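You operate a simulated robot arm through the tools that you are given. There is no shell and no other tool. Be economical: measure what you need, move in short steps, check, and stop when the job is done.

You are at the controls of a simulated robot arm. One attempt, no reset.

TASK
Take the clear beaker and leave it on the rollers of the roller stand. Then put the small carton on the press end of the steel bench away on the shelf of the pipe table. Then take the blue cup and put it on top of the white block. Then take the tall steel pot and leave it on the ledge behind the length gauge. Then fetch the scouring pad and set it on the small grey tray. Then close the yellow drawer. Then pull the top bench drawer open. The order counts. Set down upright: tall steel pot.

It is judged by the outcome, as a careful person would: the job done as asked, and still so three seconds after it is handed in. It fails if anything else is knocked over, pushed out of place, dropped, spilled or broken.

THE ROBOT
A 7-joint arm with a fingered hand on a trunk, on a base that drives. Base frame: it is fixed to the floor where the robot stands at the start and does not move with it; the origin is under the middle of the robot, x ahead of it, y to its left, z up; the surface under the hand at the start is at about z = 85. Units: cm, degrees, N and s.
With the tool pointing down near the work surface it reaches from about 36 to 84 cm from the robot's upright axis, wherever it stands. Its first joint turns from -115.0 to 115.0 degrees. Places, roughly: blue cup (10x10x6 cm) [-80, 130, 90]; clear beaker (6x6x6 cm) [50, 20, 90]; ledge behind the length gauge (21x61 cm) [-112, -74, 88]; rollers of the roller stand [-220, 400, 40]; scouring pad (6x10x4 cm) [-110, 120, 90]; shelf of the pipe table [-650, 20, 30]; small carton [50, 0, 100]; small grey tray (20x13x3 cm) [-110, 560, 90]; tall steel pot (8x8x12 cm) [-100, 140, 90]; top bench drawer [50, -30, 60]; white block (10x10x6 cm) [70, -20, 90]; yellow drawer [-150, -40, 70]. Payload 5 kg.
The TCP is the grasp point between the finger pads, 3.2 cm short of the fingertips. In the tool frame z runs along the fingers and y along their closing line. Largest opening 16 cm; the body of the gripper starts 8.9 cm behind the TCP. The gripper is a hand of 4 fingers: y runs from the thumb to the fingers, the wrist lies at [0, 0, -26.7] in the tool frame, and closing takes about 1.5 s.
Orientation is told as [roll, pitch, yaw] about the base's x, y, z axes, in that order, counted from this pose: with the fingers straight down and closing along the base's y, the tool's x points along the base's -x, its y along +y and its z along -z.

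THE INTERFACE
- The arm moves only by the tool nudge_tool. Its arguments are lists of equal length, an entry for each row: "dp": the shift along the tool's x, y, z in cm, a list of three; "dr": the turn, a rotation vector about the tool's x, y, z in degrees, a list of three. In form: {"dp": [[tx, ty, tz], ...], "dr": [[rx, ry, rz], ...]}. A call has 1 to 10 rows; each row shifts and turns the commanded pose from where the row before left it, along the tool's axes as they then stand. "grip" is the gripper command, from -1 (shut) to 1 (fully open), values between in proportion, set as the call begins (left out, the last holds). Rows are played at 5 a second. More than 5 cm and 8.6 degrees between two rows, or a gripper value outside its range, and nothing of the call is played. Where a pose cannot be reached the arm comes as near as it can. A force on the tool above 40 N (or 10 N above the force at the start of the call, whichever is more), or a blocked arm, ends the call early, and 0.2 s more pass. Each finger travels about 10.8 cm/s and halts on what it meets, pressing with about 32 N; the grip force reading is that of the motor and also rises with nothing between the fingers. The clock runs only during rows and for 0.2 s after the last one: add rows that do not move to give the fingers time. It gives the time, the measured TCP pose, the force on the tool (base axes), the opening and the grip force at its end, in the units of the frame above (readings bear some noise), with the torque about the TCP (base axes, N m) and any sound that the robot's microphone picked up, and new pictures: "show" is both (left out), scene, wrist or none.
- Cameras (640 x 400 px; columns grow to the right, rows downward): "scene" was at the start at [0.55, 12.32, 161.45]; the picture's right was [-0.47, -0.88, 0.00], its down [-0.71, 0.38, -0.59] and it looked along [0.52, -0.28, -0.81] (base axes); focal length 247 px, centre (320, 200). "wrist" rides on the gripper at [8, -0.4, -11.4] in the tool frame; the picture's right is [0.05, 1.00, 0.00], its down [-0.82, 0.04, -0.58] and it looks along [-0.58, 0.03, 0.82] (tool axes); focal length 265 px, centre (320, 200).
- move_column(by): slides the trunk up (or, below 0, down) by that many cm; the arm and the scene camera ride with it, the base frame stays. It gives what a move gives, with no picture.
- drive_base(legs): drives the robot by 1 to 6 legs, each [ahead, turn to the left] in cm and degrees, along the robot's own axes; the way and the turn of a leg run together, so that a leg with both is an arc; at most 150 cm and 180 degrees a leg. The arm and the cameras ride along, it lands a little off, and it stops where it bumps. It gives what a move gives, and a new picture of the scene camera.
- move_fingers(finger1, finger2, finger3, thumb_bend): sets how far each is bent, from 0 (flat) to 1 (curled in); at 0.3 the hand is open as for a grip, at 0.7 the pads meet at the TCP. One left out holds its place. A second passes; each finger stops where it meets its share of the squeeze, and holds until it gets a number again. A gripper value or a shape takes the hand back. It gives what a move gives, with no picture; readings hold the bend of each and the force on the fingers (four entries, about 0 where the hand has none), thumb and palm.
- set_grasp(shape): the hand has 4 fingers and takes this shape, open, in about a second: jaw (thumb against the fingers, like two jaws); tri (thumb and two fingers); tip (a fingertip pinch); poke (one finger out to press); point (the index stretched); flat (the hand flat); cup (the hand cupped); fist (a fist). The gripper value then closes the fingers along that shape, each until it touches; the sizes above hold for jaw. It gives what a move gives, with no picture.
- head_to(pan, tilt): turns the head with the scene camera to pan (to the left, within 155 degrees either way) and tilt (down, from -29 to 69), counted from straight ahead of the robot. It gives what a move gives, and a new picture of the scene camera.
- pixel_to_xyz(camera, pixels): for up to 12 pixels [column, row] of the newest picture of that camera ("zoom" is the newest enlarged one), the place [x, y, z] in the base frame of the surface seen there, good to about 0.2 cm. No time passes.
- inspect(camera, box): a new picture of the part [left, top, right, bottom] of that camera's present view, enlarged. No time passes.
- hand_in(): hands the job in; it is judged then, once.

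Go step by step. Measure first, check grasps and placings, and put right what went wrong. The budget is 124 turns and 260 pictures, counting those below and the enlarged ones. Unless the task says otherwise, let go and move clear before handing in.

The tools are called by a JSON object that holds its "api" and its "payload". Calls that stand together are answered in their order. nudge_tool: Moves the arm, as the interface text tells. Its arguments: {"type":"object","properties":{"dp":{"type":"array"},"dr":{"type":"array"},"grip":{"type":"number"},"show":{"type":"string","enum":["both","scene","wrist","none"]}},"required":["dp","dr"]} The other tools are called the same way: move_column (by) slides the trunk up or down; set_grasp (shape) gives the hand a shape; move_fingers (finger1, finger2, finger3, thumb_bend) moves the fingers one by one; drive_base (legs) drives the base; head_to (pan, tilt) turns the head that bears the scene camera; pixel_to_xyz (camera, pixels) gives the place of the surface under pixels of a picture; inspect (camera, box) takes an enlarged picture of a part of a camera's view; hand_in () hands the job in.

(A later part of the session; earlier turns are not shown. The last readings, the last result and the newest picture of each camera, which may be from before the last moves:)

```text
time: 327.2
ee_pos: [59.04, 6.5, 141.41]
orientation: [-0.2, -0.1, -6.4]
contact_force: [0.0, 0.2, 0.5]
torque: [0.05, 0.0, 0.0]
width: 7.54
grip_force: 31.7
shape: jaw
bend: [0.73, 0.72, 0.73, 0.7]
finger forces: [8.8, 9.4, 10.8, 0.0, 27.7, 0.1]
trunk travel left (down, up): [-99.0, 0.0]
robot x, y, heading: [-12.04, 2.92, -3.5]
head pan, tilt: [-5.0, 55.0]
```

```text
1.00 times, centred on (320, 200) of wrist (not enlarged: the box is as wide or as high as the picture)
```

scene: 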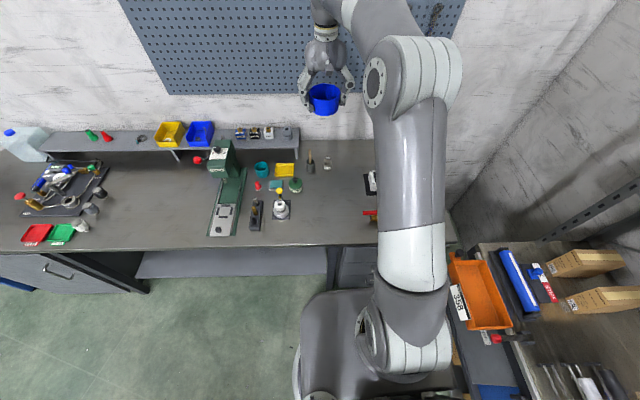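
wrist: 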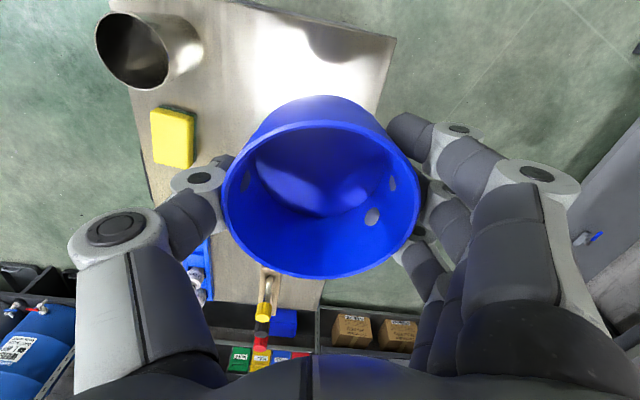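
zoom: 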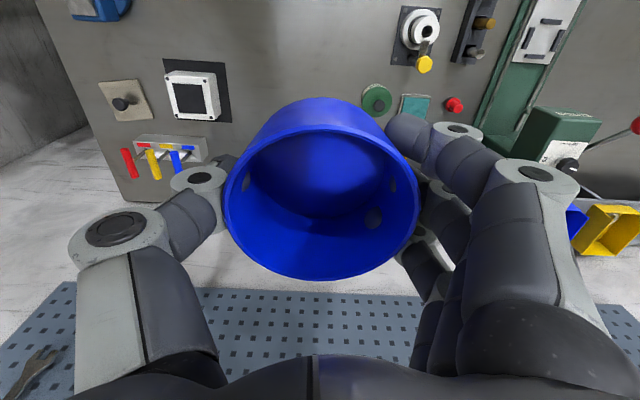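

White block visible at (193,95) on its black mat. Measuring its top corners.

{"api": "pixel_to_xyz", "payload": {"camera": "zoom", "pixels": [[167, 76], [215, 76], [178, 117], [219, 115], [190, 97], [168, 62], [228, 62], [195, 124], [120, 100], [170, 140], [185, 160]]}}

{"api": "inspect", "payload": {"camera": "wrist", "box": [80, 30, 280, 190]}}

```text
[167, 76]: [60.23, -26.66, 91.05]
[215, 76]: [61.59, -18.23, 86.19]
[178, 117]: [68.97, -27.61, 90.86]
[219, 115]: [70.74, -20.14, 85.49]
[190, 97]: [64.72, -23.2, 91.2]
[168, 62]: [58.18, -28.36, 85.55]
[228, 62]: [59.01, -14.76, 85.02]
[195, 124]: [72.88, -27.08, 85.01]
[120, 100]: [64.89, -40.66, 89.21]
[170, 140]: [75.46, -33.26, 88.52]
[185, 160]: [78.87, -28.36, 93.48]
```

```text
2.50 times, centred on (180, 110) of wrist
```

zoom: 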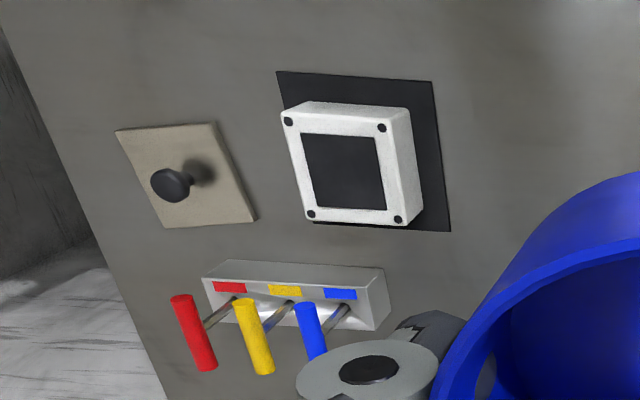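

{"api": "pixel_to_xyz", "payload": {"camera": "zoom", "pixels": [[286, 115], [383, 126], [399, 220], [310, 216], [343, 172], [205, 340], [260, 330], [315, 330], [172, 185], [300, 165], [390, 170]]}}

```text
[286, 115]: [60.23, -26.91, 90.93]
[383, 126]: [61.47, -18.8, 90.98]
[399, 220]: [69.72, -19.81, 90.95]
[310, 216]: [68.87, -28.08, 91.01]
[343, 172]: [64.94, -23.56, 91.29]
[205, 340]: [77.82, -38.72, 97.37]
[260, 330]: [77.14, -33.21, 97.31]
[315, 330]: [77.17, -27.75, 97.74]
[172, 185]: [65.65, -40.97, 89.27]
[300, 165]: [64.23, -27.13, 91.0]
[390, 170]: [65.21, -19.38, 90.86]
```

Block centre (65.0,−23.4), top 91.0–91.3. Move the cup above it, then lower by the column.

{"api": "nudge_tool", "payload": {"dp": [[-1.32, -4.15, 0], [-1.32, -4.15, 0], [-1.32, -4.15, 0], [-1.32, -4.15, 0], [-1.32, -4.15, 0], [-1.32, -4.15, 0], [-1.32, -4.15, 0], [0, 0, 0]], "dr": [[0, 0, 0], [0, 0, 0], [0, 0, 0], [0, 0, 0], [0, 0, 0], [0, 0, 0], [0, 0, 0], [0, 0, 0]], "show": "none"}}

{"api": "move_column", "payload": {"by": -38}}

{"api": "inspect", "payload": {"camera": "wrist", "box": [0, 0, 640, 400]}}

{"api": "inspect", "payload": {"camera": "scene", "box": [220, 60, 480, 220]}}

```text
time: 329.0
ee_pos: [62.89, -20.65, 141.42]
orientation: [-0.2, -0.1, -6.3]
contact_force: [-0.8, 0.7, -1.6]
torque: [-0.04, 0.05, 0.01]
width: 7.48
grip_force: 32.0
shape: jaw
bend: [0.73, 0.72, 0.73, 0.7]
finger forces: [9.0, 9.4, 11.4, 0.0, 28.1, 0.0]
out of reach, approached as far as the arm can: row 6, 7
trunk travel left (down, up): [-99.0, 0.0]
robot x, y, heading: [-11.88, 3.06, -3.2]
head pan, tilt: [-5.0, 55.0]
```

```text
time: 332.7
ee_pos: [62.69, -20.89, 103.66]
orientation: [-0.2, 0.0, -6.3]
contact_force: [0.5, -0.4, -0.1]
torque: [0.01, 0.02, 0.0]
width: 7.47
grip_force: 32.0
shape: jaw
bend: [0.73, 0.72, 0.73, 0.7]
finger forces: [8.9, 9.6, 11.3, 0.0, 28.0, 0.1]
trunk travel left (down, up): [-61.0, 38.0]
robot x, y, heading: [-11.88, 2.86, -3.4]
head pan, tilt: [-5.0, 55.0]
```

```text
1.00 times, centred on (320, 200) of wrist (not enlarged: the box is as wide or as high as the picture)
```

zoom: 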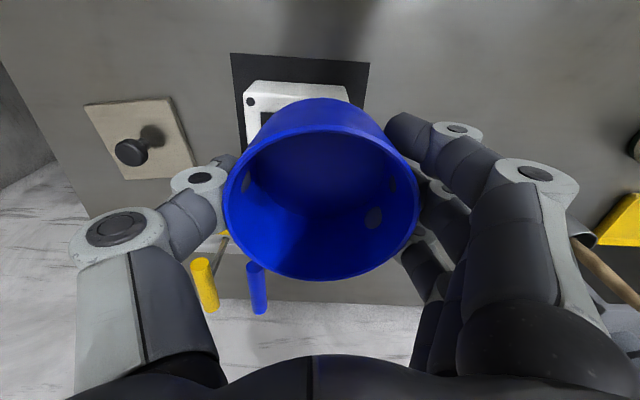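

```text
2.46 times, centred on (350, 140) of scene
```

zoom: 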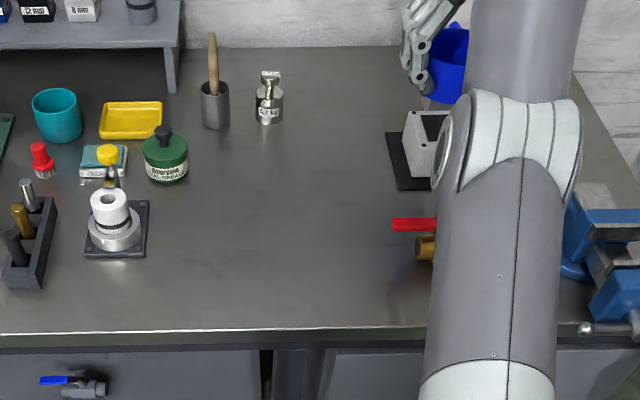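

Near the reach limit; I'll edge the base 4 cm closer and fine-adjust.

{"api": "drive_base", "payload": {"legs": [[5, 0]]}}

```text
time: 333.6
ee_pos: [67.78, -21.22, 103.52]
orientation: [-0.2, 0.0, -6.4]
contact_force: [1.1, -0.3, -0.5]
torque: [0.05, 0.02, 0.0]
width: 7.47
grip_force: 31.7
shape: jaw
bend: [0.73, 0.72, 0.73, 0.7]
finger forces: [9.1, 9.5, 11.2, 0.0, 28.2, 0.0]
trunk travel left (down, up): [-61.0, 38.0]
robot x, y, heading: [-6.84, 2.62, -3.3]
head pan, tilt: [-5.0, 55.0]
```

scene: 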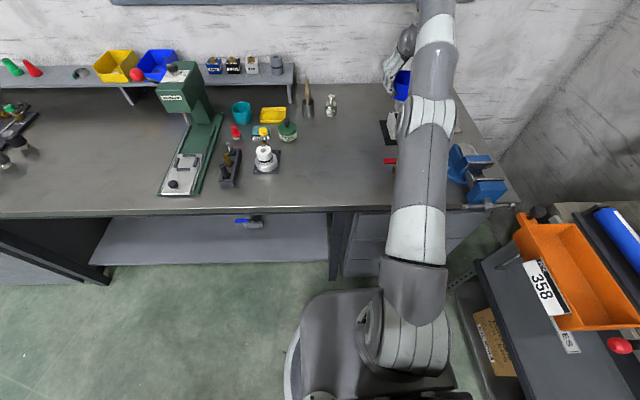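

Now shift to (65.0,−23.4) and lower to just above the block.

{"api": "nudge_tool", "payload": {"dp": [[1.26, -1.24, 0], [1.26, -1.24, 0], [0, 0, 3], [0, 0, 3], [0, 0, 0]], "dr": [[0, 0, 0], [0, 0, 0], [0, 0, 0], [0, 0, 0], [0, 0, 0]], "show": "wrist"}}

```text
time: 334.8
ee_pos: [64.9, -23.38, 97.42]
orientation: [-0.2, -0.1, -6.3]
contact_force: [-0.5, -0.1, -0.4]
torque: [-0.04, 0.01, 0.02]
width: 7.47
grip_force: 32.2
shape: jaw
bend: [0.73, 0.72, 0.73, 0.7]
finger forces: [9.0, 9.2, 11.4, 0.0, 27.5, 0.1]
trunk travel left (down, up): [-61.0, 38.0]
robot x, y, heading: [-6.99, 2.72, -3.2]
head pan, tilt: [-5.0, 55.0]
```

wrist: 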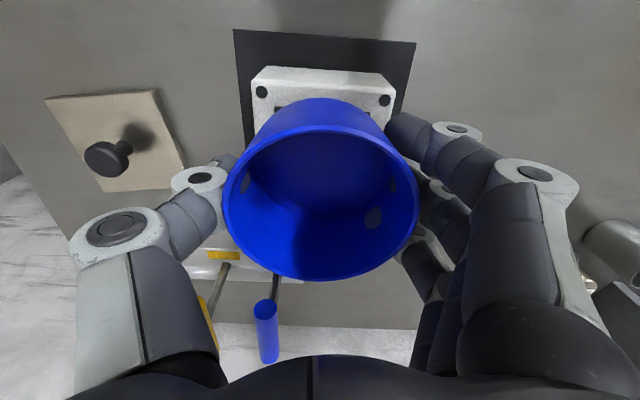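

Centred. Lower in fine steps to contact (expected z≈95.4).

{"api": "nudge_tool", "payload": {"dp": [[0, 0, 0.6], [0, 0, 0.5], [0, 0, 0.4], [0, 0, 0.3], [0, 0, 0.2], [0, 0, 0.2], [0, 0, 0]], "dr": [[0, 0, 0], [0, 0, 0], [0, 0, 0], [0, 0, 0], [0, 0, 0], [0, 0, 0], [0, 0, 0]], "show": "none"}}

```text
time: 336.4
ee_pos: [64.86, -23.43, 95.35]
orientation: [-0.2, 0.0, -6.2]
contact_force: [-0.4, 0.0, 1.2]
torque: [0.07, -0.06, -0.01]
width: 7.48
grip_force: 31.8
shape: jaw
bend: [0.73, 0.72, 0.73, 0.7]
finger forces: [9.0, 9.2, 11.5, 0.0, 27.8, 0.1]
trunk travel left (down, up): [-61.0, 38.0]
robot x, y, heading: [-7.16, 3.08, -3.3]
head pan, tilt: [-5.0, 55.0]
```

{"api": "nudge_tool", "payload": {"dp": [[0, 0, 0.2], [0, 0, 0.1], [0, 0, 0]], "dr": [[0, 0, 0], [0, 0, 0], [0, 0, 0]], "show": "none"}}

```text
time: 337.2
ee_pos: [64.9, -23.41, 95.29]
orientation: [-0.2, -0.4, -6.3]
contact_force: [1.3, -1.0, 16.6]
torque: [0.24, -0.07, -0.03]
width: 7.45
grip_force: 31.7
shape: jaw
bend: [0.74, 0.73, 0.73, 0.7]
finger forces: [9.3, 9.8, 12.8, 0.0, 30.9, 0.0]
trunk travel left (down, up): [-61.0, 38.0]
robot x, y, heading: [-7.0, 2.64, -3.3]
head pan, tilt: [-5.0, 55.0]
```

Seated (17 N). Ease up slightly and open.

{"api": "nudge_tool", "payload": {"dp": [[0, 0, -0.2], [0, 0, 0]], "dr": [[0, 0, 0], [0, 0, 0]], "show": "none"}}

{"api": "nudge_tool", "payload": {"dp": [[0, 0, 0], [0, 0, 0], [0, 0, 0], [0, 0, 0], [0, 0, -2], [0, 0, -4], [0, 0, -4], [0, 0, -4], [0, 0, 0]], "dr": [[0, 0, 0], [0, 0, 0], [0, 0, 0], [0, 0, 0], [0, 0, 0], [0, 0, 0], [0, 0, 0], [0, 0, 0], [0, 0, 0]], "grip": 0.6, "show": "both"}}

```text
time: 337.8
ee_pos: [64.86, -23.3, 95.26]
orientation: [-0.2, -0.1, -6.3]
contact_force: [-1.1, -0.5, 10.2]
torque: [0.24, -0.06, -0.02]
width: 7.46
grip_force: 32.0
shape: jaw
bend: [0.73, 0.73, 0.73, 0.7]
finger forces: [10.2, 10.2, 12.3, 0.0, 30.4, 0.0]
trunk travel left (down, up): [-61.0, 38.0]
robot x, y, heading: [-6.53, 3.11, -2.9]
head pan, tilt: [-5.0, 55.0]
```

```text
time: 339.8
ee_pos: [65.15, -22.77, 107.77]
orientation: [-0.2, 0.0, -6.3]
contact_force: [0.1, -0.8, -1.9]
torque: [0.04, 0.12, 0.0]
width: 12.81
grip_force: 0.1
shape: jaw
bend: [0.59, 0.59, 0.59, 0.55]
finger forces: [0.1, 0.0, 0.0, 0.0, 0.0, 0.0]
out of reach, approached as far as the arm can: row 8
trunk travel left (down, up): [-61.0, 38.0]
robot x, y, heading: [-6.98, 2.76, -3.5]
head pan, tilt: [-5.0, 55.0]
```

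scene: 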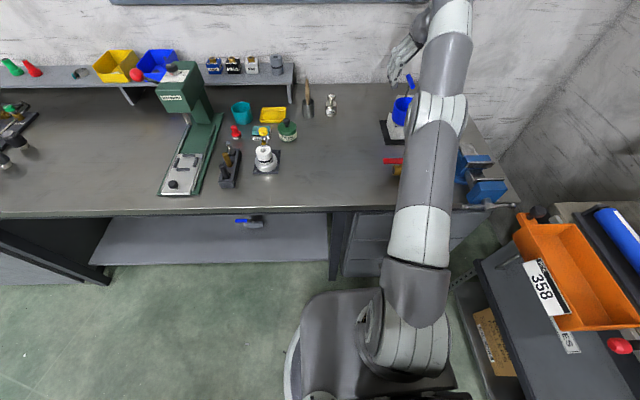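
wrist: 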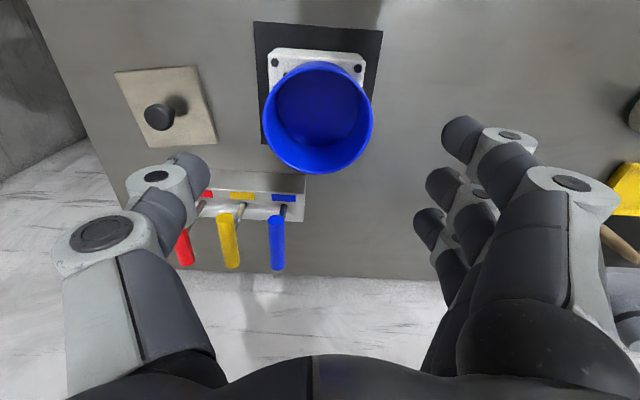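

The cup sits on the block. Verify its centre, then raise the column and look to the drawers while here.

{"api": "pixel_to_xyz", "payload": {"camera": "wrist", "pixels": [[266, 112], [372, 112], [319, 171], [319, 64], [319, 110]]}}

{"api": "move_column", "payload": {"by": 30}}

{"api": "head_to", "payload": {"pan": -110, "tilt": 45}}

```text
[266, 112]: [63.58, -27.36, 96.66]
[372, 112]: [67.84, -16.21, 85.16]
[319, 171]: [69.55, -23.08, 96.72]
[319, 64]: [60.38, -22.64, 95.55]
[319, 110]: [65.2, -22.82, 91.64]
```

```text
time: 342.8
ee_pos: [65.04, -22.82, 137.97]
orientation: [-0.2, -0.2, -6.4]
contact_force: [0.0, -0.1, 0.8]
torque: [0.01, 0.0, 0.0]
width: 12.81
grip_force: 0.1
shape: jaw
bend: [0.59, 0.59, 0.59, 0.55]
finger forces: [0.0, 0.0, 0.0, 0.0, 0.0, 0.1]
trunk travel left (down, up): [-91.0, 8.0]
robot x, y, heading: [-6.95, 2.8, -3.1]
head pan, tilt: [-5.0, 55.0]
```

```text
time: 344.6
ee_pos: [65.06, -22.78, 138.11]
orientation: [-0.1, -0.2, -6.3]
contact_force: [0.0, 0.4, -0.3]
torque: [0.02, 0.01, -0.02]
width: 12.79
grip_force: 0.2
shape: jaw
bend: [0.59, 0.59, 0.59, 0.55]
finger forces: [0.1, 0.0, 0.0, 0.0, 0.0, 0.0]
trunk travel left (down, up): [-91.0, 8.0]
robot x, y, heading: [-6.77, 3.03, -3.4]
head pan, tilt: [-110.0, 45.0]
```

scene: 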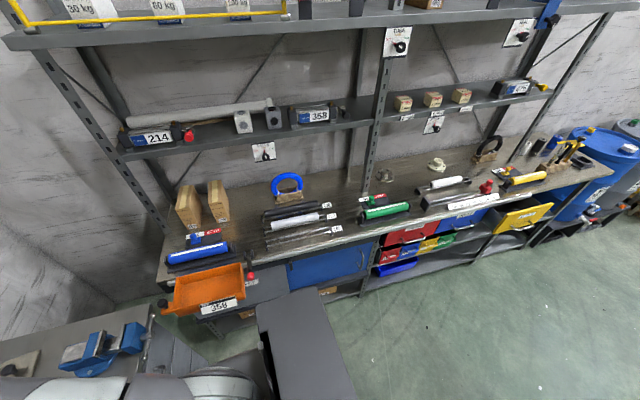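

Cup verified at (65,−22.8). Now study the rack bench to find the length gauge and the ledge behind it.

{"api": "inspect", "payload": {"camera": "scene", "box": [360, 120, 600, 280]}}

{"api": "pixel_to_xyz", "payload": {"camera": "zoom", "pixels": [[200, 120], [150, 150], [300, 100], [260, 150], [260, 190], [300, 220], [200, 170], [120, 190], [440, 210], [420, 160], [210, 130], [350, 160]]}}

```text
2.50 times, centred on (480, 200) of scene
```

zoom: 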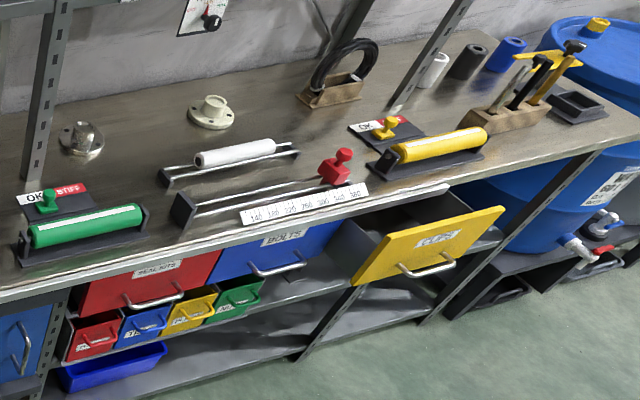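

```text
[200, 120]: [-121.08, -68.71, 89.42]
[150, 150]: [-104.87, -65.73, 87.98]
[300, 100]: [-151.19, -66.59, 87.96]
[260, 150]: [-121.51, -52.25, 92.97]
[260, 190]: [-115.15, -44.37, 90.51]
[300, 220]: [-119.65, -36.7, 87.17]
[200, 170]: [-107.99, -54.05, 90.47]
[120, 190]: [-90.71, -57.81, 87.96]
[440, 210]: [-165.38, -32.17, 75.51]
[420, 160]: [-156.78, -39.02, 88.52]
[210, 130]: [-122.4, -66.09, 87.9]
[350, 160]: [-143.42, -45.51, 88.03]
```

The ledge is the bench strip behind the gauge (z 88) under rack shelves. Measure the shelf heights and free spots.

{"api": "pixel_to_xyz", "payload": {"camera": "zoom", "pixels": [[82, 125], [82, 150], [60, 140], [104, 140], [235, 115], [190, 118], [150, 110], [150, 90], [280, 85], [40, 170], [400, 100], [300, 90]]}}

{"api": "pixel_to_xyz", "payload": {"camera": "scene", "pixels": [[400, 120], [470, 105], [540, 95], [380, 125], [430, 90], [400, 105], [600, 8], [440, 18], [375, 160], [350, 125], [420, 150], [365, 190]]}}

{"api": "inspect", "payload": {"camera": "scene", "box": [340, 60, 560, 220]}}

```text
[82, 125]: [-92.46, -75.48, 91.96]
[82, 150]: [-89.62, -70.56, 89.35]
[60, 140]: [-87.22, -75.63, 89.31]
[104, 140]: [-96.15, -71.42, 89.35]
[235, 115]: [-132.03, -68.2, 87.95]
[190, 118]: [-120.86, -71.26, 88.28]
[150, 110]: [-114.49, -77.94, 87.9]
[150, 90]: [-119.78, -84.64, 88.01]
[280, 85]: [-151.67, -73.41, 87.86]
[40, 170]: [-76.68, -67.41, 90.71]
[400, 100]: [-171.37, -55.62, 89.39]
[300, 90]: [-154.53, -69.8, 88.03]
```

```text
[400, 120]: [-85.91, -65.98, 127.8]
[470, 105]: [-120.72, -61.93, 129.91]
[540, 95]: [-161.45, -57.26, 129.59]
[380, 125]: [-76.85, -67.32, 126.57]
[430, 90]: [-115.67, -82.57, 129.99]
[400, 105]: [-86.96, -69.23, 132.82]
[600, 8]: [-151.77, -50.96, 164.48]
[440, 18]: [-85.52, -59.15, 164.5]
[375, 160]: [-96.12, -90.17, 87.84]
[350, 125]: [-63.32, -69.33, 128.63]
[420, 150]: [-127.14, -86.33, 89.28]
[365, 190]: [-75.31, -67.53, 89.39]
```

```text
2.50 times, centred on (450, 140) of scene
```

zoom: 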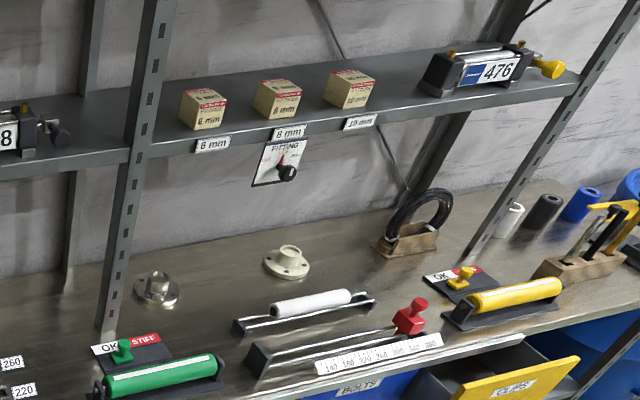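

Shelf underside is at z≈127, front edge y≈−64, so the pot needs a side-tilted grip. The free spot is x≈−107, y≈−75. I'll drive to the cart's west side at (−172,133) for the pot.

{"api": "drive_base", "payload": {"legs": [[0, 162], [52, 0], [0, 20], [116, 0], [0, -88]]}}

```text
time: 364.6
ee_pos: [-149.55, 100.3, 138.02]
orientation: [-0.3, -0.2, 86.9]
contact_force: [0.1, -0.6, 0.9]
torque: [0.01, 0.03, -0.03]
width: 12.81
grip_force: 0.1
shape: jaw
bend: [0.59, 0.59, 0.59, 0.55]
finger forces: [0.0, 0.0, 0.1, 0.1, 0.1, 0.1]
trunk travel left (down, up): [-91.0, 8.0]
robot x, y, heading: [-170.91, 27.1, 90.0]
head pan, tilt: [-110.0, 45.0]
```

scene: 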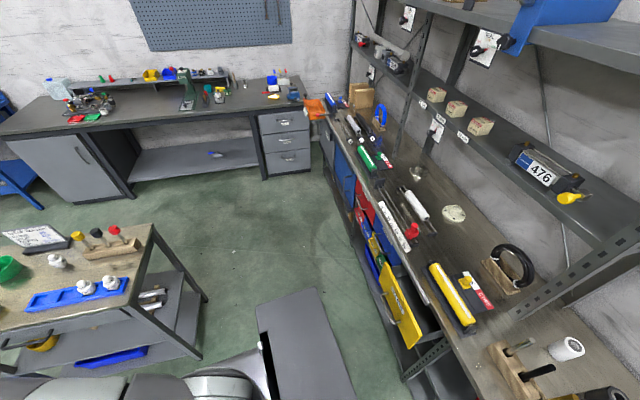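

Exactly on line. Drive 106 north, turn to face the cart, and look.

{"api": "drive_base", "payload": {"legs": [[106, 0], [0, -90]]}}

{"api": "head_to", "payload": {"pan": 10, "tilt": 50}}

{"api": "inspect", "payload": {"camera": "scene", "box": [220, 60, 420, 210]}}

```text
time: 373.8
ee_pos: [-97.76, 108.32, 137.93]
orientation: [-0.1, -0.2, -4.9]
contact_force: [-0.2, -0.1, 0.1]
torque: [-0.01, -0.03, 0.01]
width: 12.8
grip_force: 0.1
shape: jaw
bend: [0.59, 0.59, 0.59, 0.55]
finger forces: [0.0, 0.1, 0.1, 0.0, 0.0, 0.1]
trunk travel left (down, up): [-91.0, 8.0]
robot x, y, heading: [-169.86, 132.44, -1.8]
head pan, tilt: [-110.0, 45.0]
```

scene: 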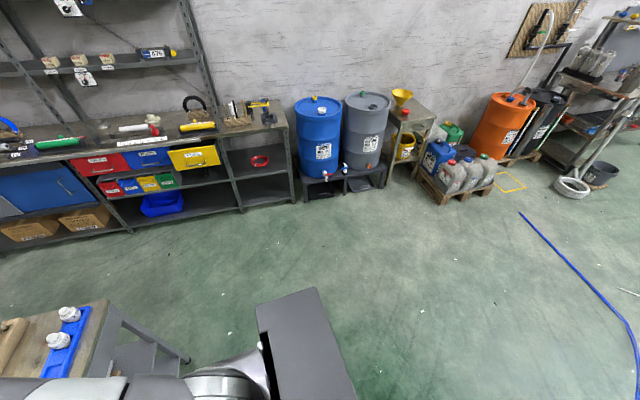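

```text
time: 375.8
ee_pos: [-97.83, 108.25, 138.09]
orientation: [-0.2, -0.2, -5.0]
contact_force: [-0.5, 0.4, 0.4]
torque: [0.0, -0.01, -0.03]
width: 12.8
grip_force: 0.1
shape: jaw
bend: [0.59, 0.59, 0.59, 0.55]
finger forces: [0.0, 0.0, 0.0, 0.0, 0.1, 0.1]
trunk travel left (down, up): [-91.0, 8.0]
robot x, y, heading: [-170.11, 132.04, -1.9]
head pan, tilt: [10.0, 50.0]
```

scene: 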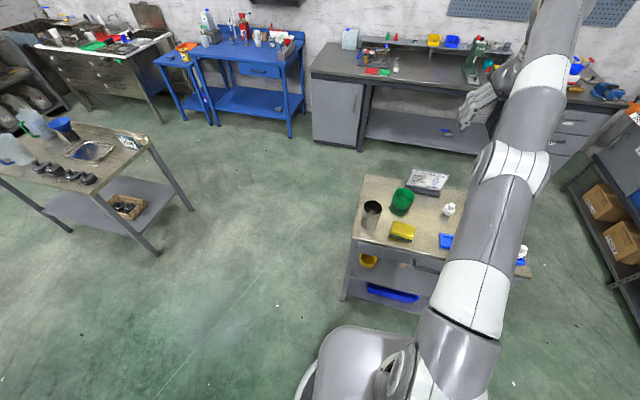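

```text
2.67 times, centred on (320, 135) of scene
```

zoom: 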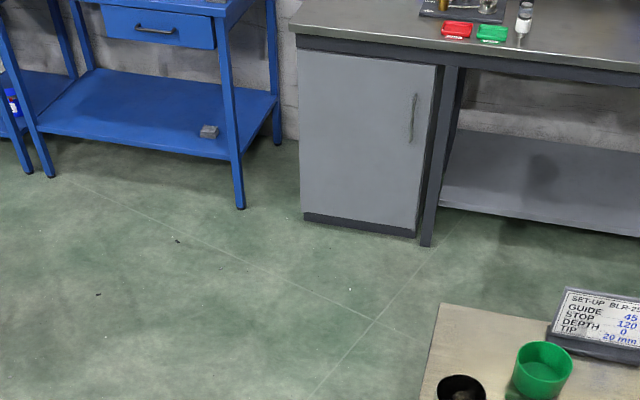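

The pot (371,212) is where measured: (−102.1,136.2). Move over it, square the yaw, and tilt the hand 55° forward.

{"api": "nudge_tool", "payload": {"dp": [[0.96, 3.92, 0], [0.96, 3.92, 0], [0.96, 3.92, 0], [0.96, 3.92, 0], [0.96, 3.92, 0], [0.96, 3.92, 0], [0.96, 3.92, 0], [0, 0, 0]], "dr": [[0, 0, 0], [0, 0, 0], [0, 0, 0], [0, 0, 0], [0, 0, 0], [0, 0, 0], [0, 0, -5], [0, 0, 0]], "show": "none"}}

{"api": "nudge_tool", "payload": {"dp": [[0, 0, 0], [0, 0, 0], [0, 0, 0], [0, 0, 0], [0, 0, 0], [0, 0, 0], [0, 0, 0], [3.28, 0, 2.3], [3.28, 0, 2.3], [3.28, 0, 2.3]], "dr": [[0, -7.86, 0], [0, -7.86, 0], [0, -7.86, 0], [0, -7.86, 0], [0, -7.86, 0], [0, -7.86, 0], [0, -7.86, 0], [0, 0, 0], [0, 0, 0], [0, 0, 0]], "show": "both"}}

```text
time: 377.6
ee_pos: [-102.11, 135.83, 137.7]
orientation: [-0.3, -0.1, 0.1]
contact_force: [-0.1, -0.6, 0.5]
torque: [0.07, 0.0, 0.0]
width: 12.78
grip_force: 0.1
shape: jaw
bend: [0.59, 0.59, 0.59, 0.55]
finger forces: [0.0, 0.0, 0.0, 0.1, 0.0, 0.0]
trunk travel left (down, up): [-91.0, 8.0]
robot x, y, heading: [-170.13, 131.83, -2.2]
head pan, tilt: [10.0, 50.0]
```

```text
time: 380.0
ee_pos: [-103.52, 134.16, 124.38]
orientation: [14.3, -49.3, -24.3]
contact_force: [-0.5, -0.4, 0.2]
torque: [0.02, -0.02, -0.03]
width: 12.76
grip_force: 0.1
shape: jaw
bend: [0.59, 0.59, 0.59, 0.55]
finger forces: [0.0, 0.0, 0.0, 0.0, 0.0, 0.1]
trunk travel left (down, up): [-91.0, 8.0]
robot x, y, heading: [-170.26, 132.35, -2.0]
head pan, tilt: [10.0, 50.0]
stopped in row 10: the arm was blocked; the commanded pose is now the measured one
```

scene: 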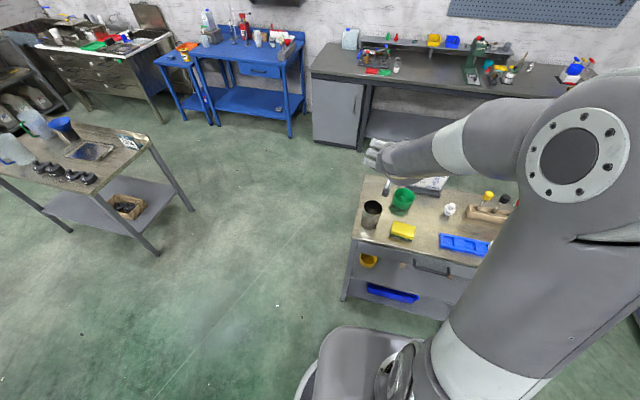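
wrist: 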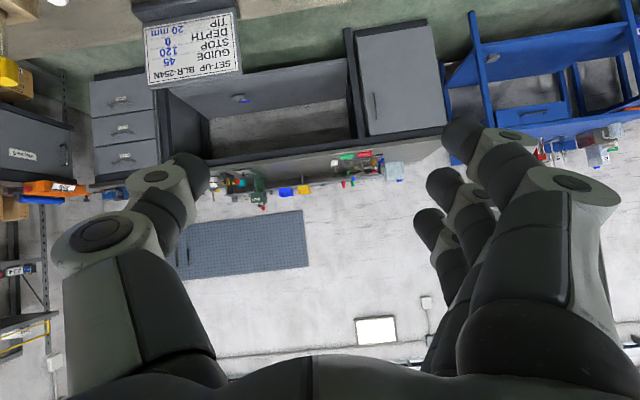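

The tilt jammed at a joint limit because the arm was too folded. Back the base 15 cm and correct the hand to a clean 55° tilt facing +x.

{"api": "drive_base", "payload": {"legs": [[-15, 0]]}}

{"api": "nudge_tool", "payload": {"dp": [[-1.7, 0.3, 2.5], [-2.0, 0.3, 2.9], [-2.0, 0.3, 2.9], [0, 0, 0], [0, 0, 0], [0, 0, 0]], "dr": [[0, 0, 0], [0, 0, 0], [0, 0, 0], [-2.5, -1.85, -7.7], [-2.5, -1.85, -7.7], [0, 0, 0]], "show": "both"}}

```text
time: 381.4
ee_pos: [-118.23, 134.65, 124.42]
orientation: [14.4, -49.3, -24.4]
contact_force: [-0.8, -1.1, 0.4]
torque: [-0.04, 0.01, -0.01]
width: 12.79
grip_force: 0.1
shape: jaw
bend: [0.59, 0.59, 0.59, 0.55]
finger forces: [0.0, 0.1, 0.1, 0.1, 0.0, 0.0]
trunk travel left (down, up): [-91.0, 8.0]
robot x, y, heading: [-184.93, 132.69, -1.9]
head pan, tilt: [10.0, 50.0]
```

scene: 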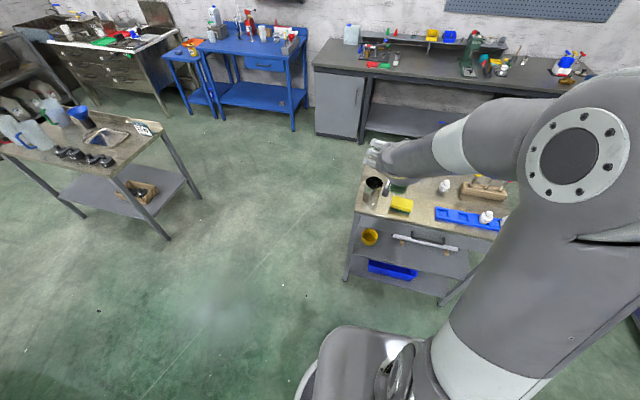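

```text
time: 382.8
ee_pos: [-108.17, 133.41, 123.42]
orientation: [0.0, -54.9, 0.1]
contact_force: [0.5, 1.1, 0.1]
torque: [-0.01, 0.0, -0.03]
width: 12.79
grip_force: 0.1
shape: jaw
bend: [0.59, 0.59, 0.59, 0.55]
finger forces: [0.0, 0.0, 0.1, 0.0, 0.1, 0.0]
trunk travel left (down, up): [-91.0, 8.0]
robot x, y, heading: [-184.6, 132.89, -1.9]
head pan, tilt: [10.0, 50.0]
```

scene: 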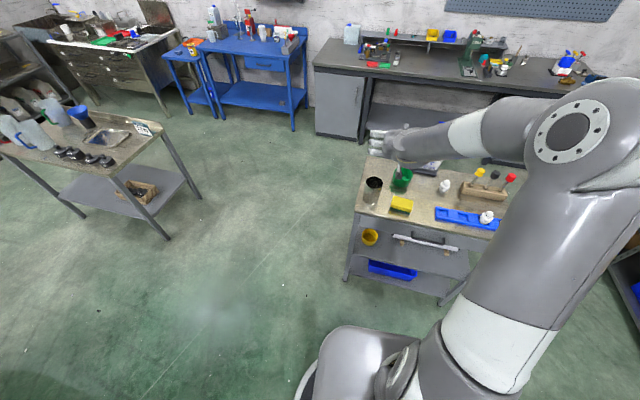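
wrist: 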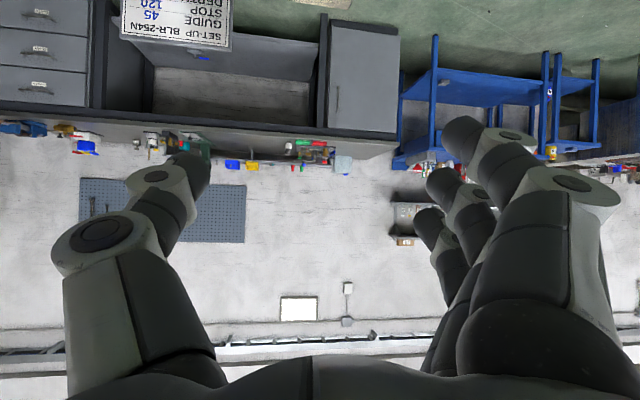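

Clean tilt achieved. Re-measure the pot from this side before descending.

{"api": "inspect", "payload": {"camera": "scene", "box": [340, 165, 430, 225]}}

{"api": "pixel_to_xyz", "payload": {"camera": "scene", "pixels": [[365, 185], [384, 185], [374, 189], [374, 178], [374, 195], [400, 205]]}}

```text
6.67 times, centred on (385, 195) of scene
```

zoom: 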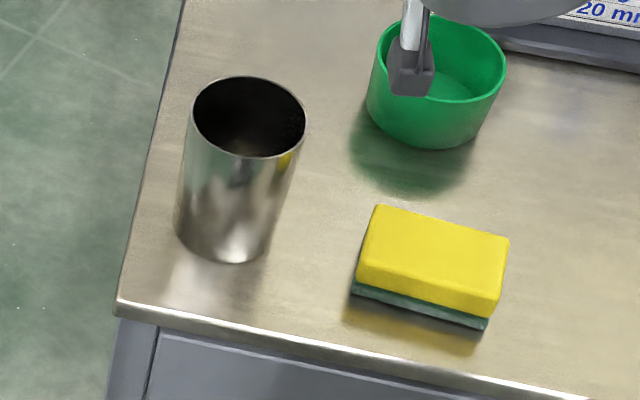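

```text
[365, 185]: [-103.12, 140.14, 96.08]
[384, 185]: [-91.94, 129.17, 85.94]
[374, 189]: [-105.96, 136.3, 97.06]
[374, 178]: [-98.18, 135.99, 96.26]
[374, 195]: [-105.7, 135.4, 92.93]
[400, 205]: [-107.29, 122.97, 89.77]
```

Pot confirmed at (−102.0,136.1). Align over it and descend 20 cm.

{"api": "nudge_tool", "payload": {"dp": [[-1.77, 1.37, 2.52], [-1.77, 1.37, 2.52], [3.28, 0, 2.3], [3.28, 0, 2.3], [3.28, 0, 2.3], [3.28, 0, 2.3], [3.28, 0, 2.3], [0, 0, 0]], "dr": [[0, 0, 0], [0, 0, 0], [0, 0, 0], [0, 0, 0], [0, 0, 0], [0, 0, 0], [0, 0, 0], [0, 0, 0]], "show": "both"}}

```text
time: 384.6
ee_pos: [-101.98, 136.16, 103.48]
orientation: [0.1, -55.0, -0.1]
contact_force: [-0.7, 0.8, 0.4]
torque: [0.01, 0.0, -0.03]
width: 12.78
grip_force: 0.1
shape: jaw
bend: [0.59, 0.59, 0.59, 0.55]
finger forces: [0.0, 0.0, 0.0, 0.0, 0.0, 0.0]
trunk travel left (down, up): [-91.0, 8.0]
robot x, y, heading: [-185.05, 132.53, -2.1]
head pan, tilt: [10.0, 50.0]
```

scene: 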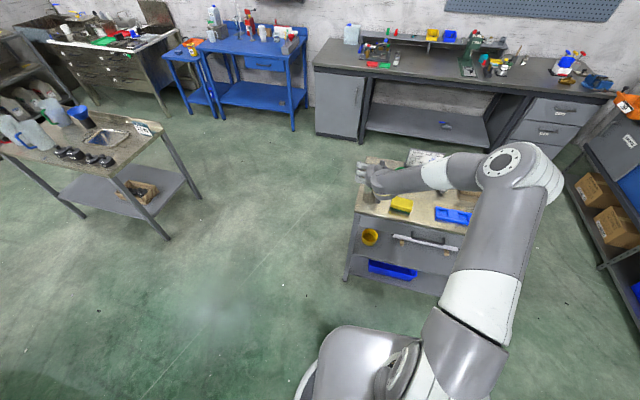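
wrist: 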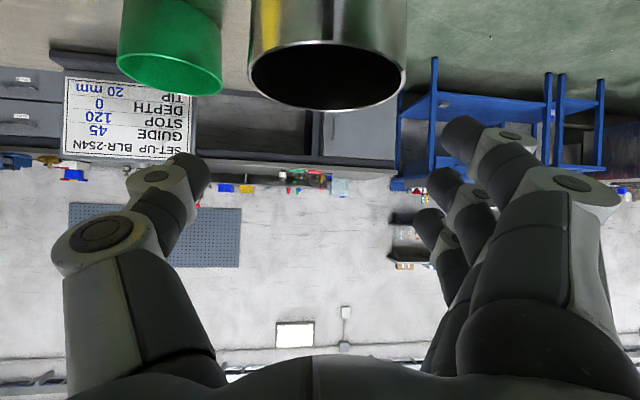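

Pot is centred between the fingers (column 327). Descend to z≈92.7.

{"api": "nudge_tool", "payload": {"dp": [[3.28, 0.1, 2.3], [3.28, 0, 2.3], [2.3, 0, 1.6], [0, 0, 0]], "dr": [[0, 0, 0], [0, 0, 0], [0, 0, 0], [0, 0, 0]], "show": "wrist"}}

```text
time: 385.6
ee_pos: [-101.68, 135.73, 101.15]
orientation: [0.0, -54.9, -0.1]
contact_force: [0.1, 0.3, 0.0]
torque: [-0.02, -0.01, -0.01]
width: 12.78
grip_force: 0.1
shape: jaw
bend: [0.59, 0.59, 0.59, 0.55]
finger forces: [0.1, 0.0, 0.0, 0.1, 0.0, 0.0]
out of reach, approached as far as the arm can: row 1, 2, 3
trunk travel left (down, up): [-91.0, 8.0]
robot x, y, heading: [-184.67, 132.18, -1.9]
head pan, tilt: [10.0, 50.0]
```

wrist: 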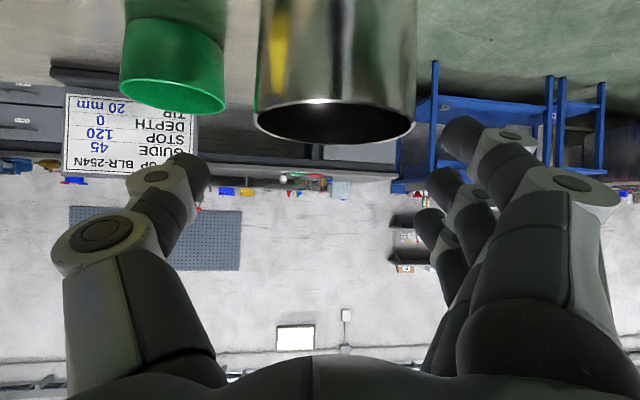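

Arm can't go lower here, so use the column for the last 8.4 cm.

{"api": "move_column", "payload": {"by": -8.4}}

{"api": "inspect", "payload": {"camera": "wrist", "box": [0, 0, 640, 400]}}

```text
time: 386.8
ee_pos: [-101.77, 135.57, 92.75]
orientation: [0.0, -55.1, -0.2]
contact_force: [0.6, 0.3, 0.0]
torque: [-0.04, -0.01, 0.0]
width: 12.79
grip_force: 0.0
shape: jaw
bend: [0.59, 0.59, 0.59, 0.55]
finger forces: [0.1, 0.0, 0.0, 0.1, 0.0, 0.0]
trunk travel left (down, up): [-82.6, 16.4]
robot x, y, heading: [-184.93, 132.35, -2.1]
head pan, tilt: [10.0, 50.0]
```

```text
1.00 times, centred on (320, 200) of wrist (not enlarged: the box is as wide or as high as the picture)
```

zoom: 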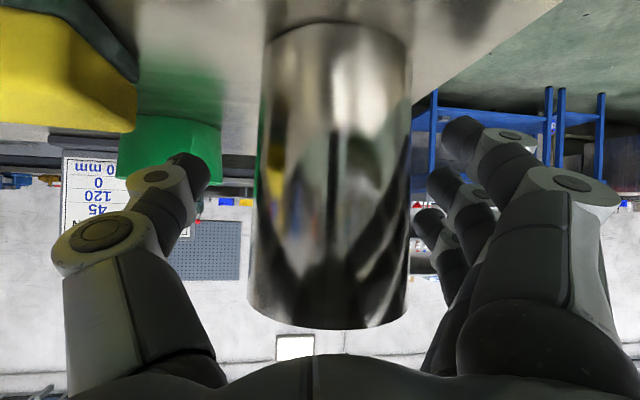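

The pot stands between thumb and fingers, clear of pad and green cup. Close.

{"api": "nudge_tool", "payload": {"dp": [[0, 0, 0], [0, 0, 0], [0, 0, 0], [0, 0, 0], [0, 0, 0], [0, 0, 0], [0, 0, 0]], "dr": [[0, 0, 0], [0, 0, 0], [0, 0, 0], [0, 0, 0], [0, 0, 0], [0, 0, 0], [0, 0, 0]], "grip": -1, "show": "wrist"}}

{"api": "move_column", "payload": {"by": 16}}

{"api": "inspect", "payload": {"camera": "wrist", "box": [0, 0, 640, 400]}}

{"api": "inspect", "payload": {"camera": "scene", "box": [320, 130, 500, 240]}}

```text
time: 388.4
ee_pos: [-101.62, 135.76, 92.79]
orientation: [0.1, -55.0, -0.2]
contact_force: [0.7, -0.4, 0.7]
torque: [0.0, 0.03, 0.02]
width: 5.46
grip_force: 31.7
shape: jaw
bend: [0.73, 0.73, 0.73, 0.71]
finger forces: [10.2, 9.1, 8.3, 0.0, 29.2, 0.0]
trunk travel left (down, up): [-82.6, 16.4]
robot x, y, heading: [-184.92, 132.71, -1.9]
head pan, tilt: [10.0, 50.0]
```

wrist: 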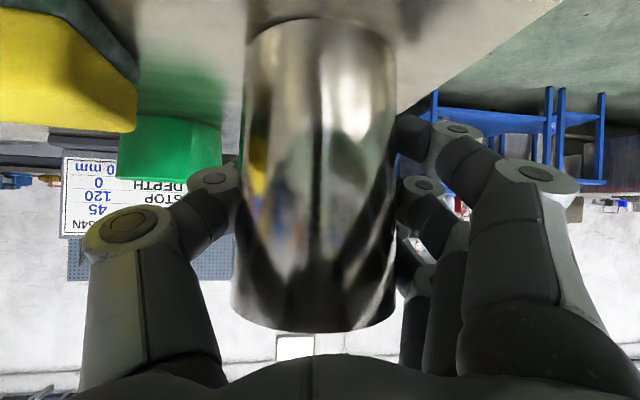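

```text
time: 390.2
ee_pos: [-101.73, 135.61, 108.78]
orientation: [0.0, -55.0, -0.1]
contact_force: [0.0, 0.3, -1.7]
torque: [-0.01, -0.04, -0.02]
width: 5.47
grip_force: 32.3
shape: jaw
bend: [0.73, 0.73, 0.73, 0.71]
finger forces: [10.3, 8.9, 8.1, 0.0, 29.0, 0.0]
trunk travel left (down, up): [-98.6, 0.4]
robot x, y, heading: [-184.99, 132.85, -1.8]
head pan, tilt: [10.0, 50.0]
```

```text
1.00 times, centred on (320, 200) of wrist (not enlarged: the box is as wide or as high as the picture)
```

zoom: 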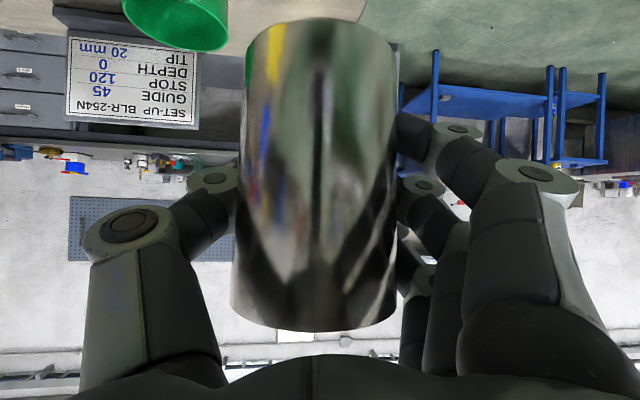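

```text
3.56 times, centred on (410, 185) of scene
```

zoom: 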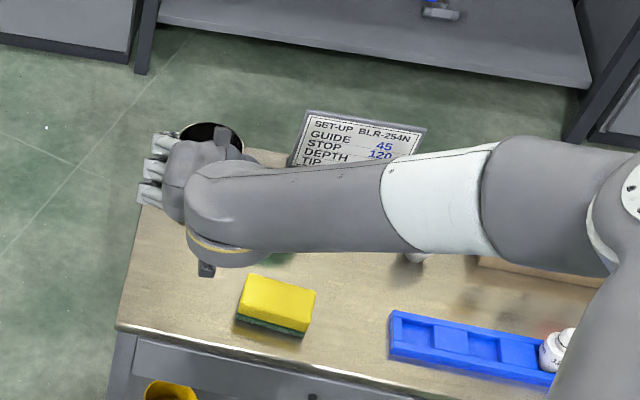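

Pot lifted securely. Now drive: back off the cart, go south, then reverse into place so the arm swings in clear of the rack posts.

{"api": "drive_base", "payload": {"legs": [[-25, 0], [0, -83], [83, 0]]}}

{"api": "drive_base", "payload": {"legs": [[0, -112]]}}

```text
time: 399.6
ee_pos: [-186.29, -30.65, 108.75]
orientation: [0.1, -54.8, -82.0]
contact_force: [0.9, -0.4, -1.4]
torque: [0.02, -0.04, -0.02]
width: 5.45
grip_force: 31.9
shape: jaw
bend: [0.73, 0.73, 0.73, 0.71]
finger forces: [10.2, 9.1, 8.0, 0.1, 28.9, 0.0]
trunk travel left (down, up): [-98.6, 0.4]
robot x, y, heading: [-201.03, 50.89, -83.8]
head pan, tilt: [10.0, 50.0]
```

scene: 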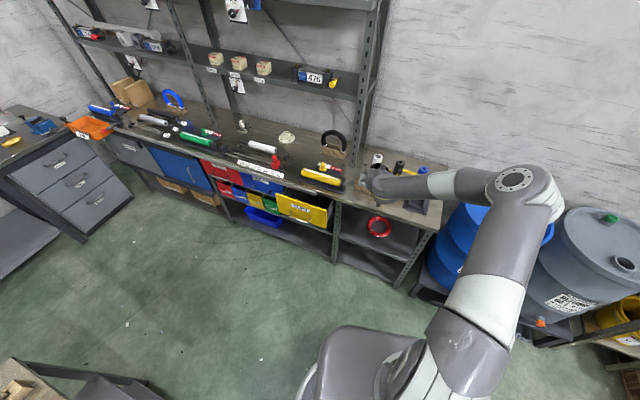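

```text
time: 404.6
ee_pos: [-282.74, 67.49, 108.71]
orientation: [0.1, -54.8, 166.4]
contact_force: [0.7, -1.0, -1.0]
torque: [0.0, -0.02, 0.03]
width: 5.42
grip_force: 31.4
shape: jaw
bend: [0.73, 0.73, 0.73, 0.71]
finger forces: [10.1, 9.0, 7.9, 0.0, 28.5, 0.0]
trunk travel left (down, up): [-98.6, 0.4]
robot x, y, heading: [-201.53, 51.87, 164.9]
head pan, tilt: [10.0, 50.0]
```

scene: 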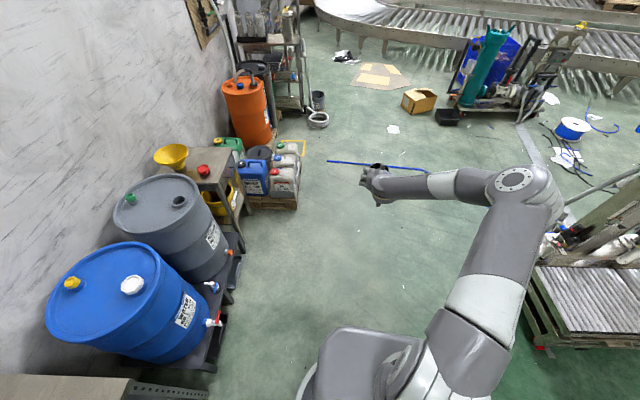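

On plan at (−201.5,52,165°). Reverse to about (−107,22) and then swing left to face the ledge.

{"api": "drive_base", "payload": {"legs": [[0, -2.5], [-99, 0]]}}

{"api": "drive_base", "payload": {"legs": [[0, 107]]}}

{"api": "inspect", "payload": {"camera": "wrist", "box": [0, 0, 640, 400]}}

```text
time: 410.2
ee_pos: [-186.82, 40.2, 108.82]
orientation: [0.1, -55.0, 164.5]
contact_force: [-0.6, 0.4, -0.7]
torque: [0.02, 0.01, -0.01]
width: 5.44
grip_force: 32.3
shape: jaw
bend: [0.73, 0.73, 0.73, 0.71]
finger forces: [10.0, 9.0, 7.7, 0.0, 28.5, 0.0]
trunk travel left (down, up): [-98.6, 0.4]
robot x, y, heading: [-105.74, 21.31, 162.7]
head pan, tilt: [10.0, 50.0]
```

scene: 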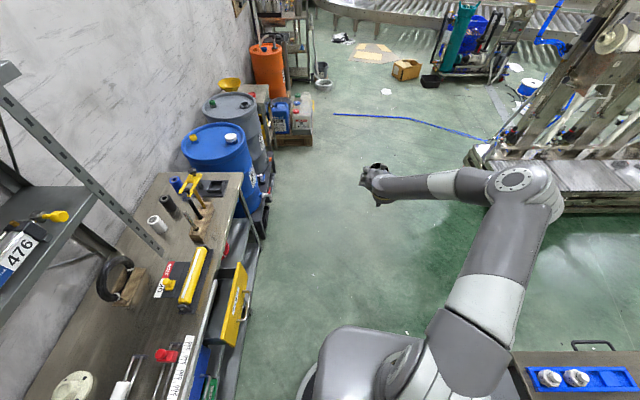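

```text
time: 415.1
ee_pos: [-98.93, -61.77, 108.79]
orientation: [0.1, -54.8, -87.7]
contact_force: [-0.2, -0.2, -1.4]
torque: [0.03, -0.01, -0.01]
width: 5.42
grip_force: 32.4
shape: jaw
bend: [0.73, 0.73, 0.73, 0.71]
finger forces: [9.9, 8.8, 7.6, 0.1, 28.3, 0.1]
trunk travel left (down, up): [-98.6, 0.4]
robot x, y, heading: [-106.27, 21.03, -89.4]
head pan, tilt: [10.0, 50.0]
```

scene: 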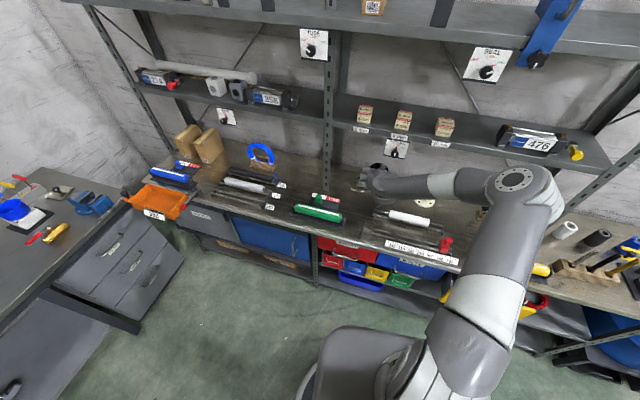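

```text
1.00 times, centred on (320, 200) of wrist (not enlarged: the box is as wide or as high as the picture)
```

zoom: 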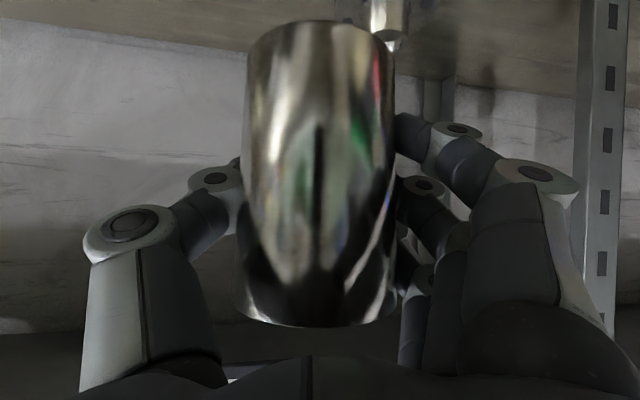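

Hand at (−98.9,−61.8), in front of the ledge. Measure the hanging dial and the flanges for final clearance.

{"api": "inspect", "payload": {"camera": "scene", "box": [300, 90, 500, 270]}}

{"api": "pixel_to_xyz", "payload": {"camera": "scene", "pixels": [[397, 143], [397, 156], [388, 150], [407, 150], [333, 160], [425, 203], [440, 203], [360, 188], [410, 218], [447, 240], [430, 200], [345, 200]]}}

```text
2.22 times, centred on (400, 180) of scene
```

zoom: 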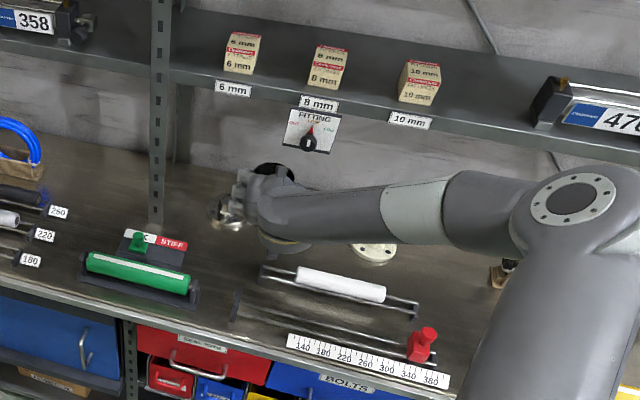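

```text
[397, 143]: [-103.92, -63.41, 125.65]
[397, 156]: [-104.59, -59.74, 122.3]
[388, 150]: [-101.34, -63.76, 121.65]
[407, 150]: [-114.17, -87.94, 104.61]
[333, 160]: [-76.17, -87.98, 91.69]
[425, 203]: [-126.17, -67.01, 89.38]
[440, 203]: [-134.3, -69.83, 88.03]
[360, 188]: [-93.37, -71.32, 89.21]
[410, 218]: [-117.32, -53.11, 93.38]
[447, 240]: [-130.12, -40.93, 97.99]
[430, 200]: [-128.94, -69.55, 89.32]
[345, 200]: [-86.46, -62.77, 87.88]
```

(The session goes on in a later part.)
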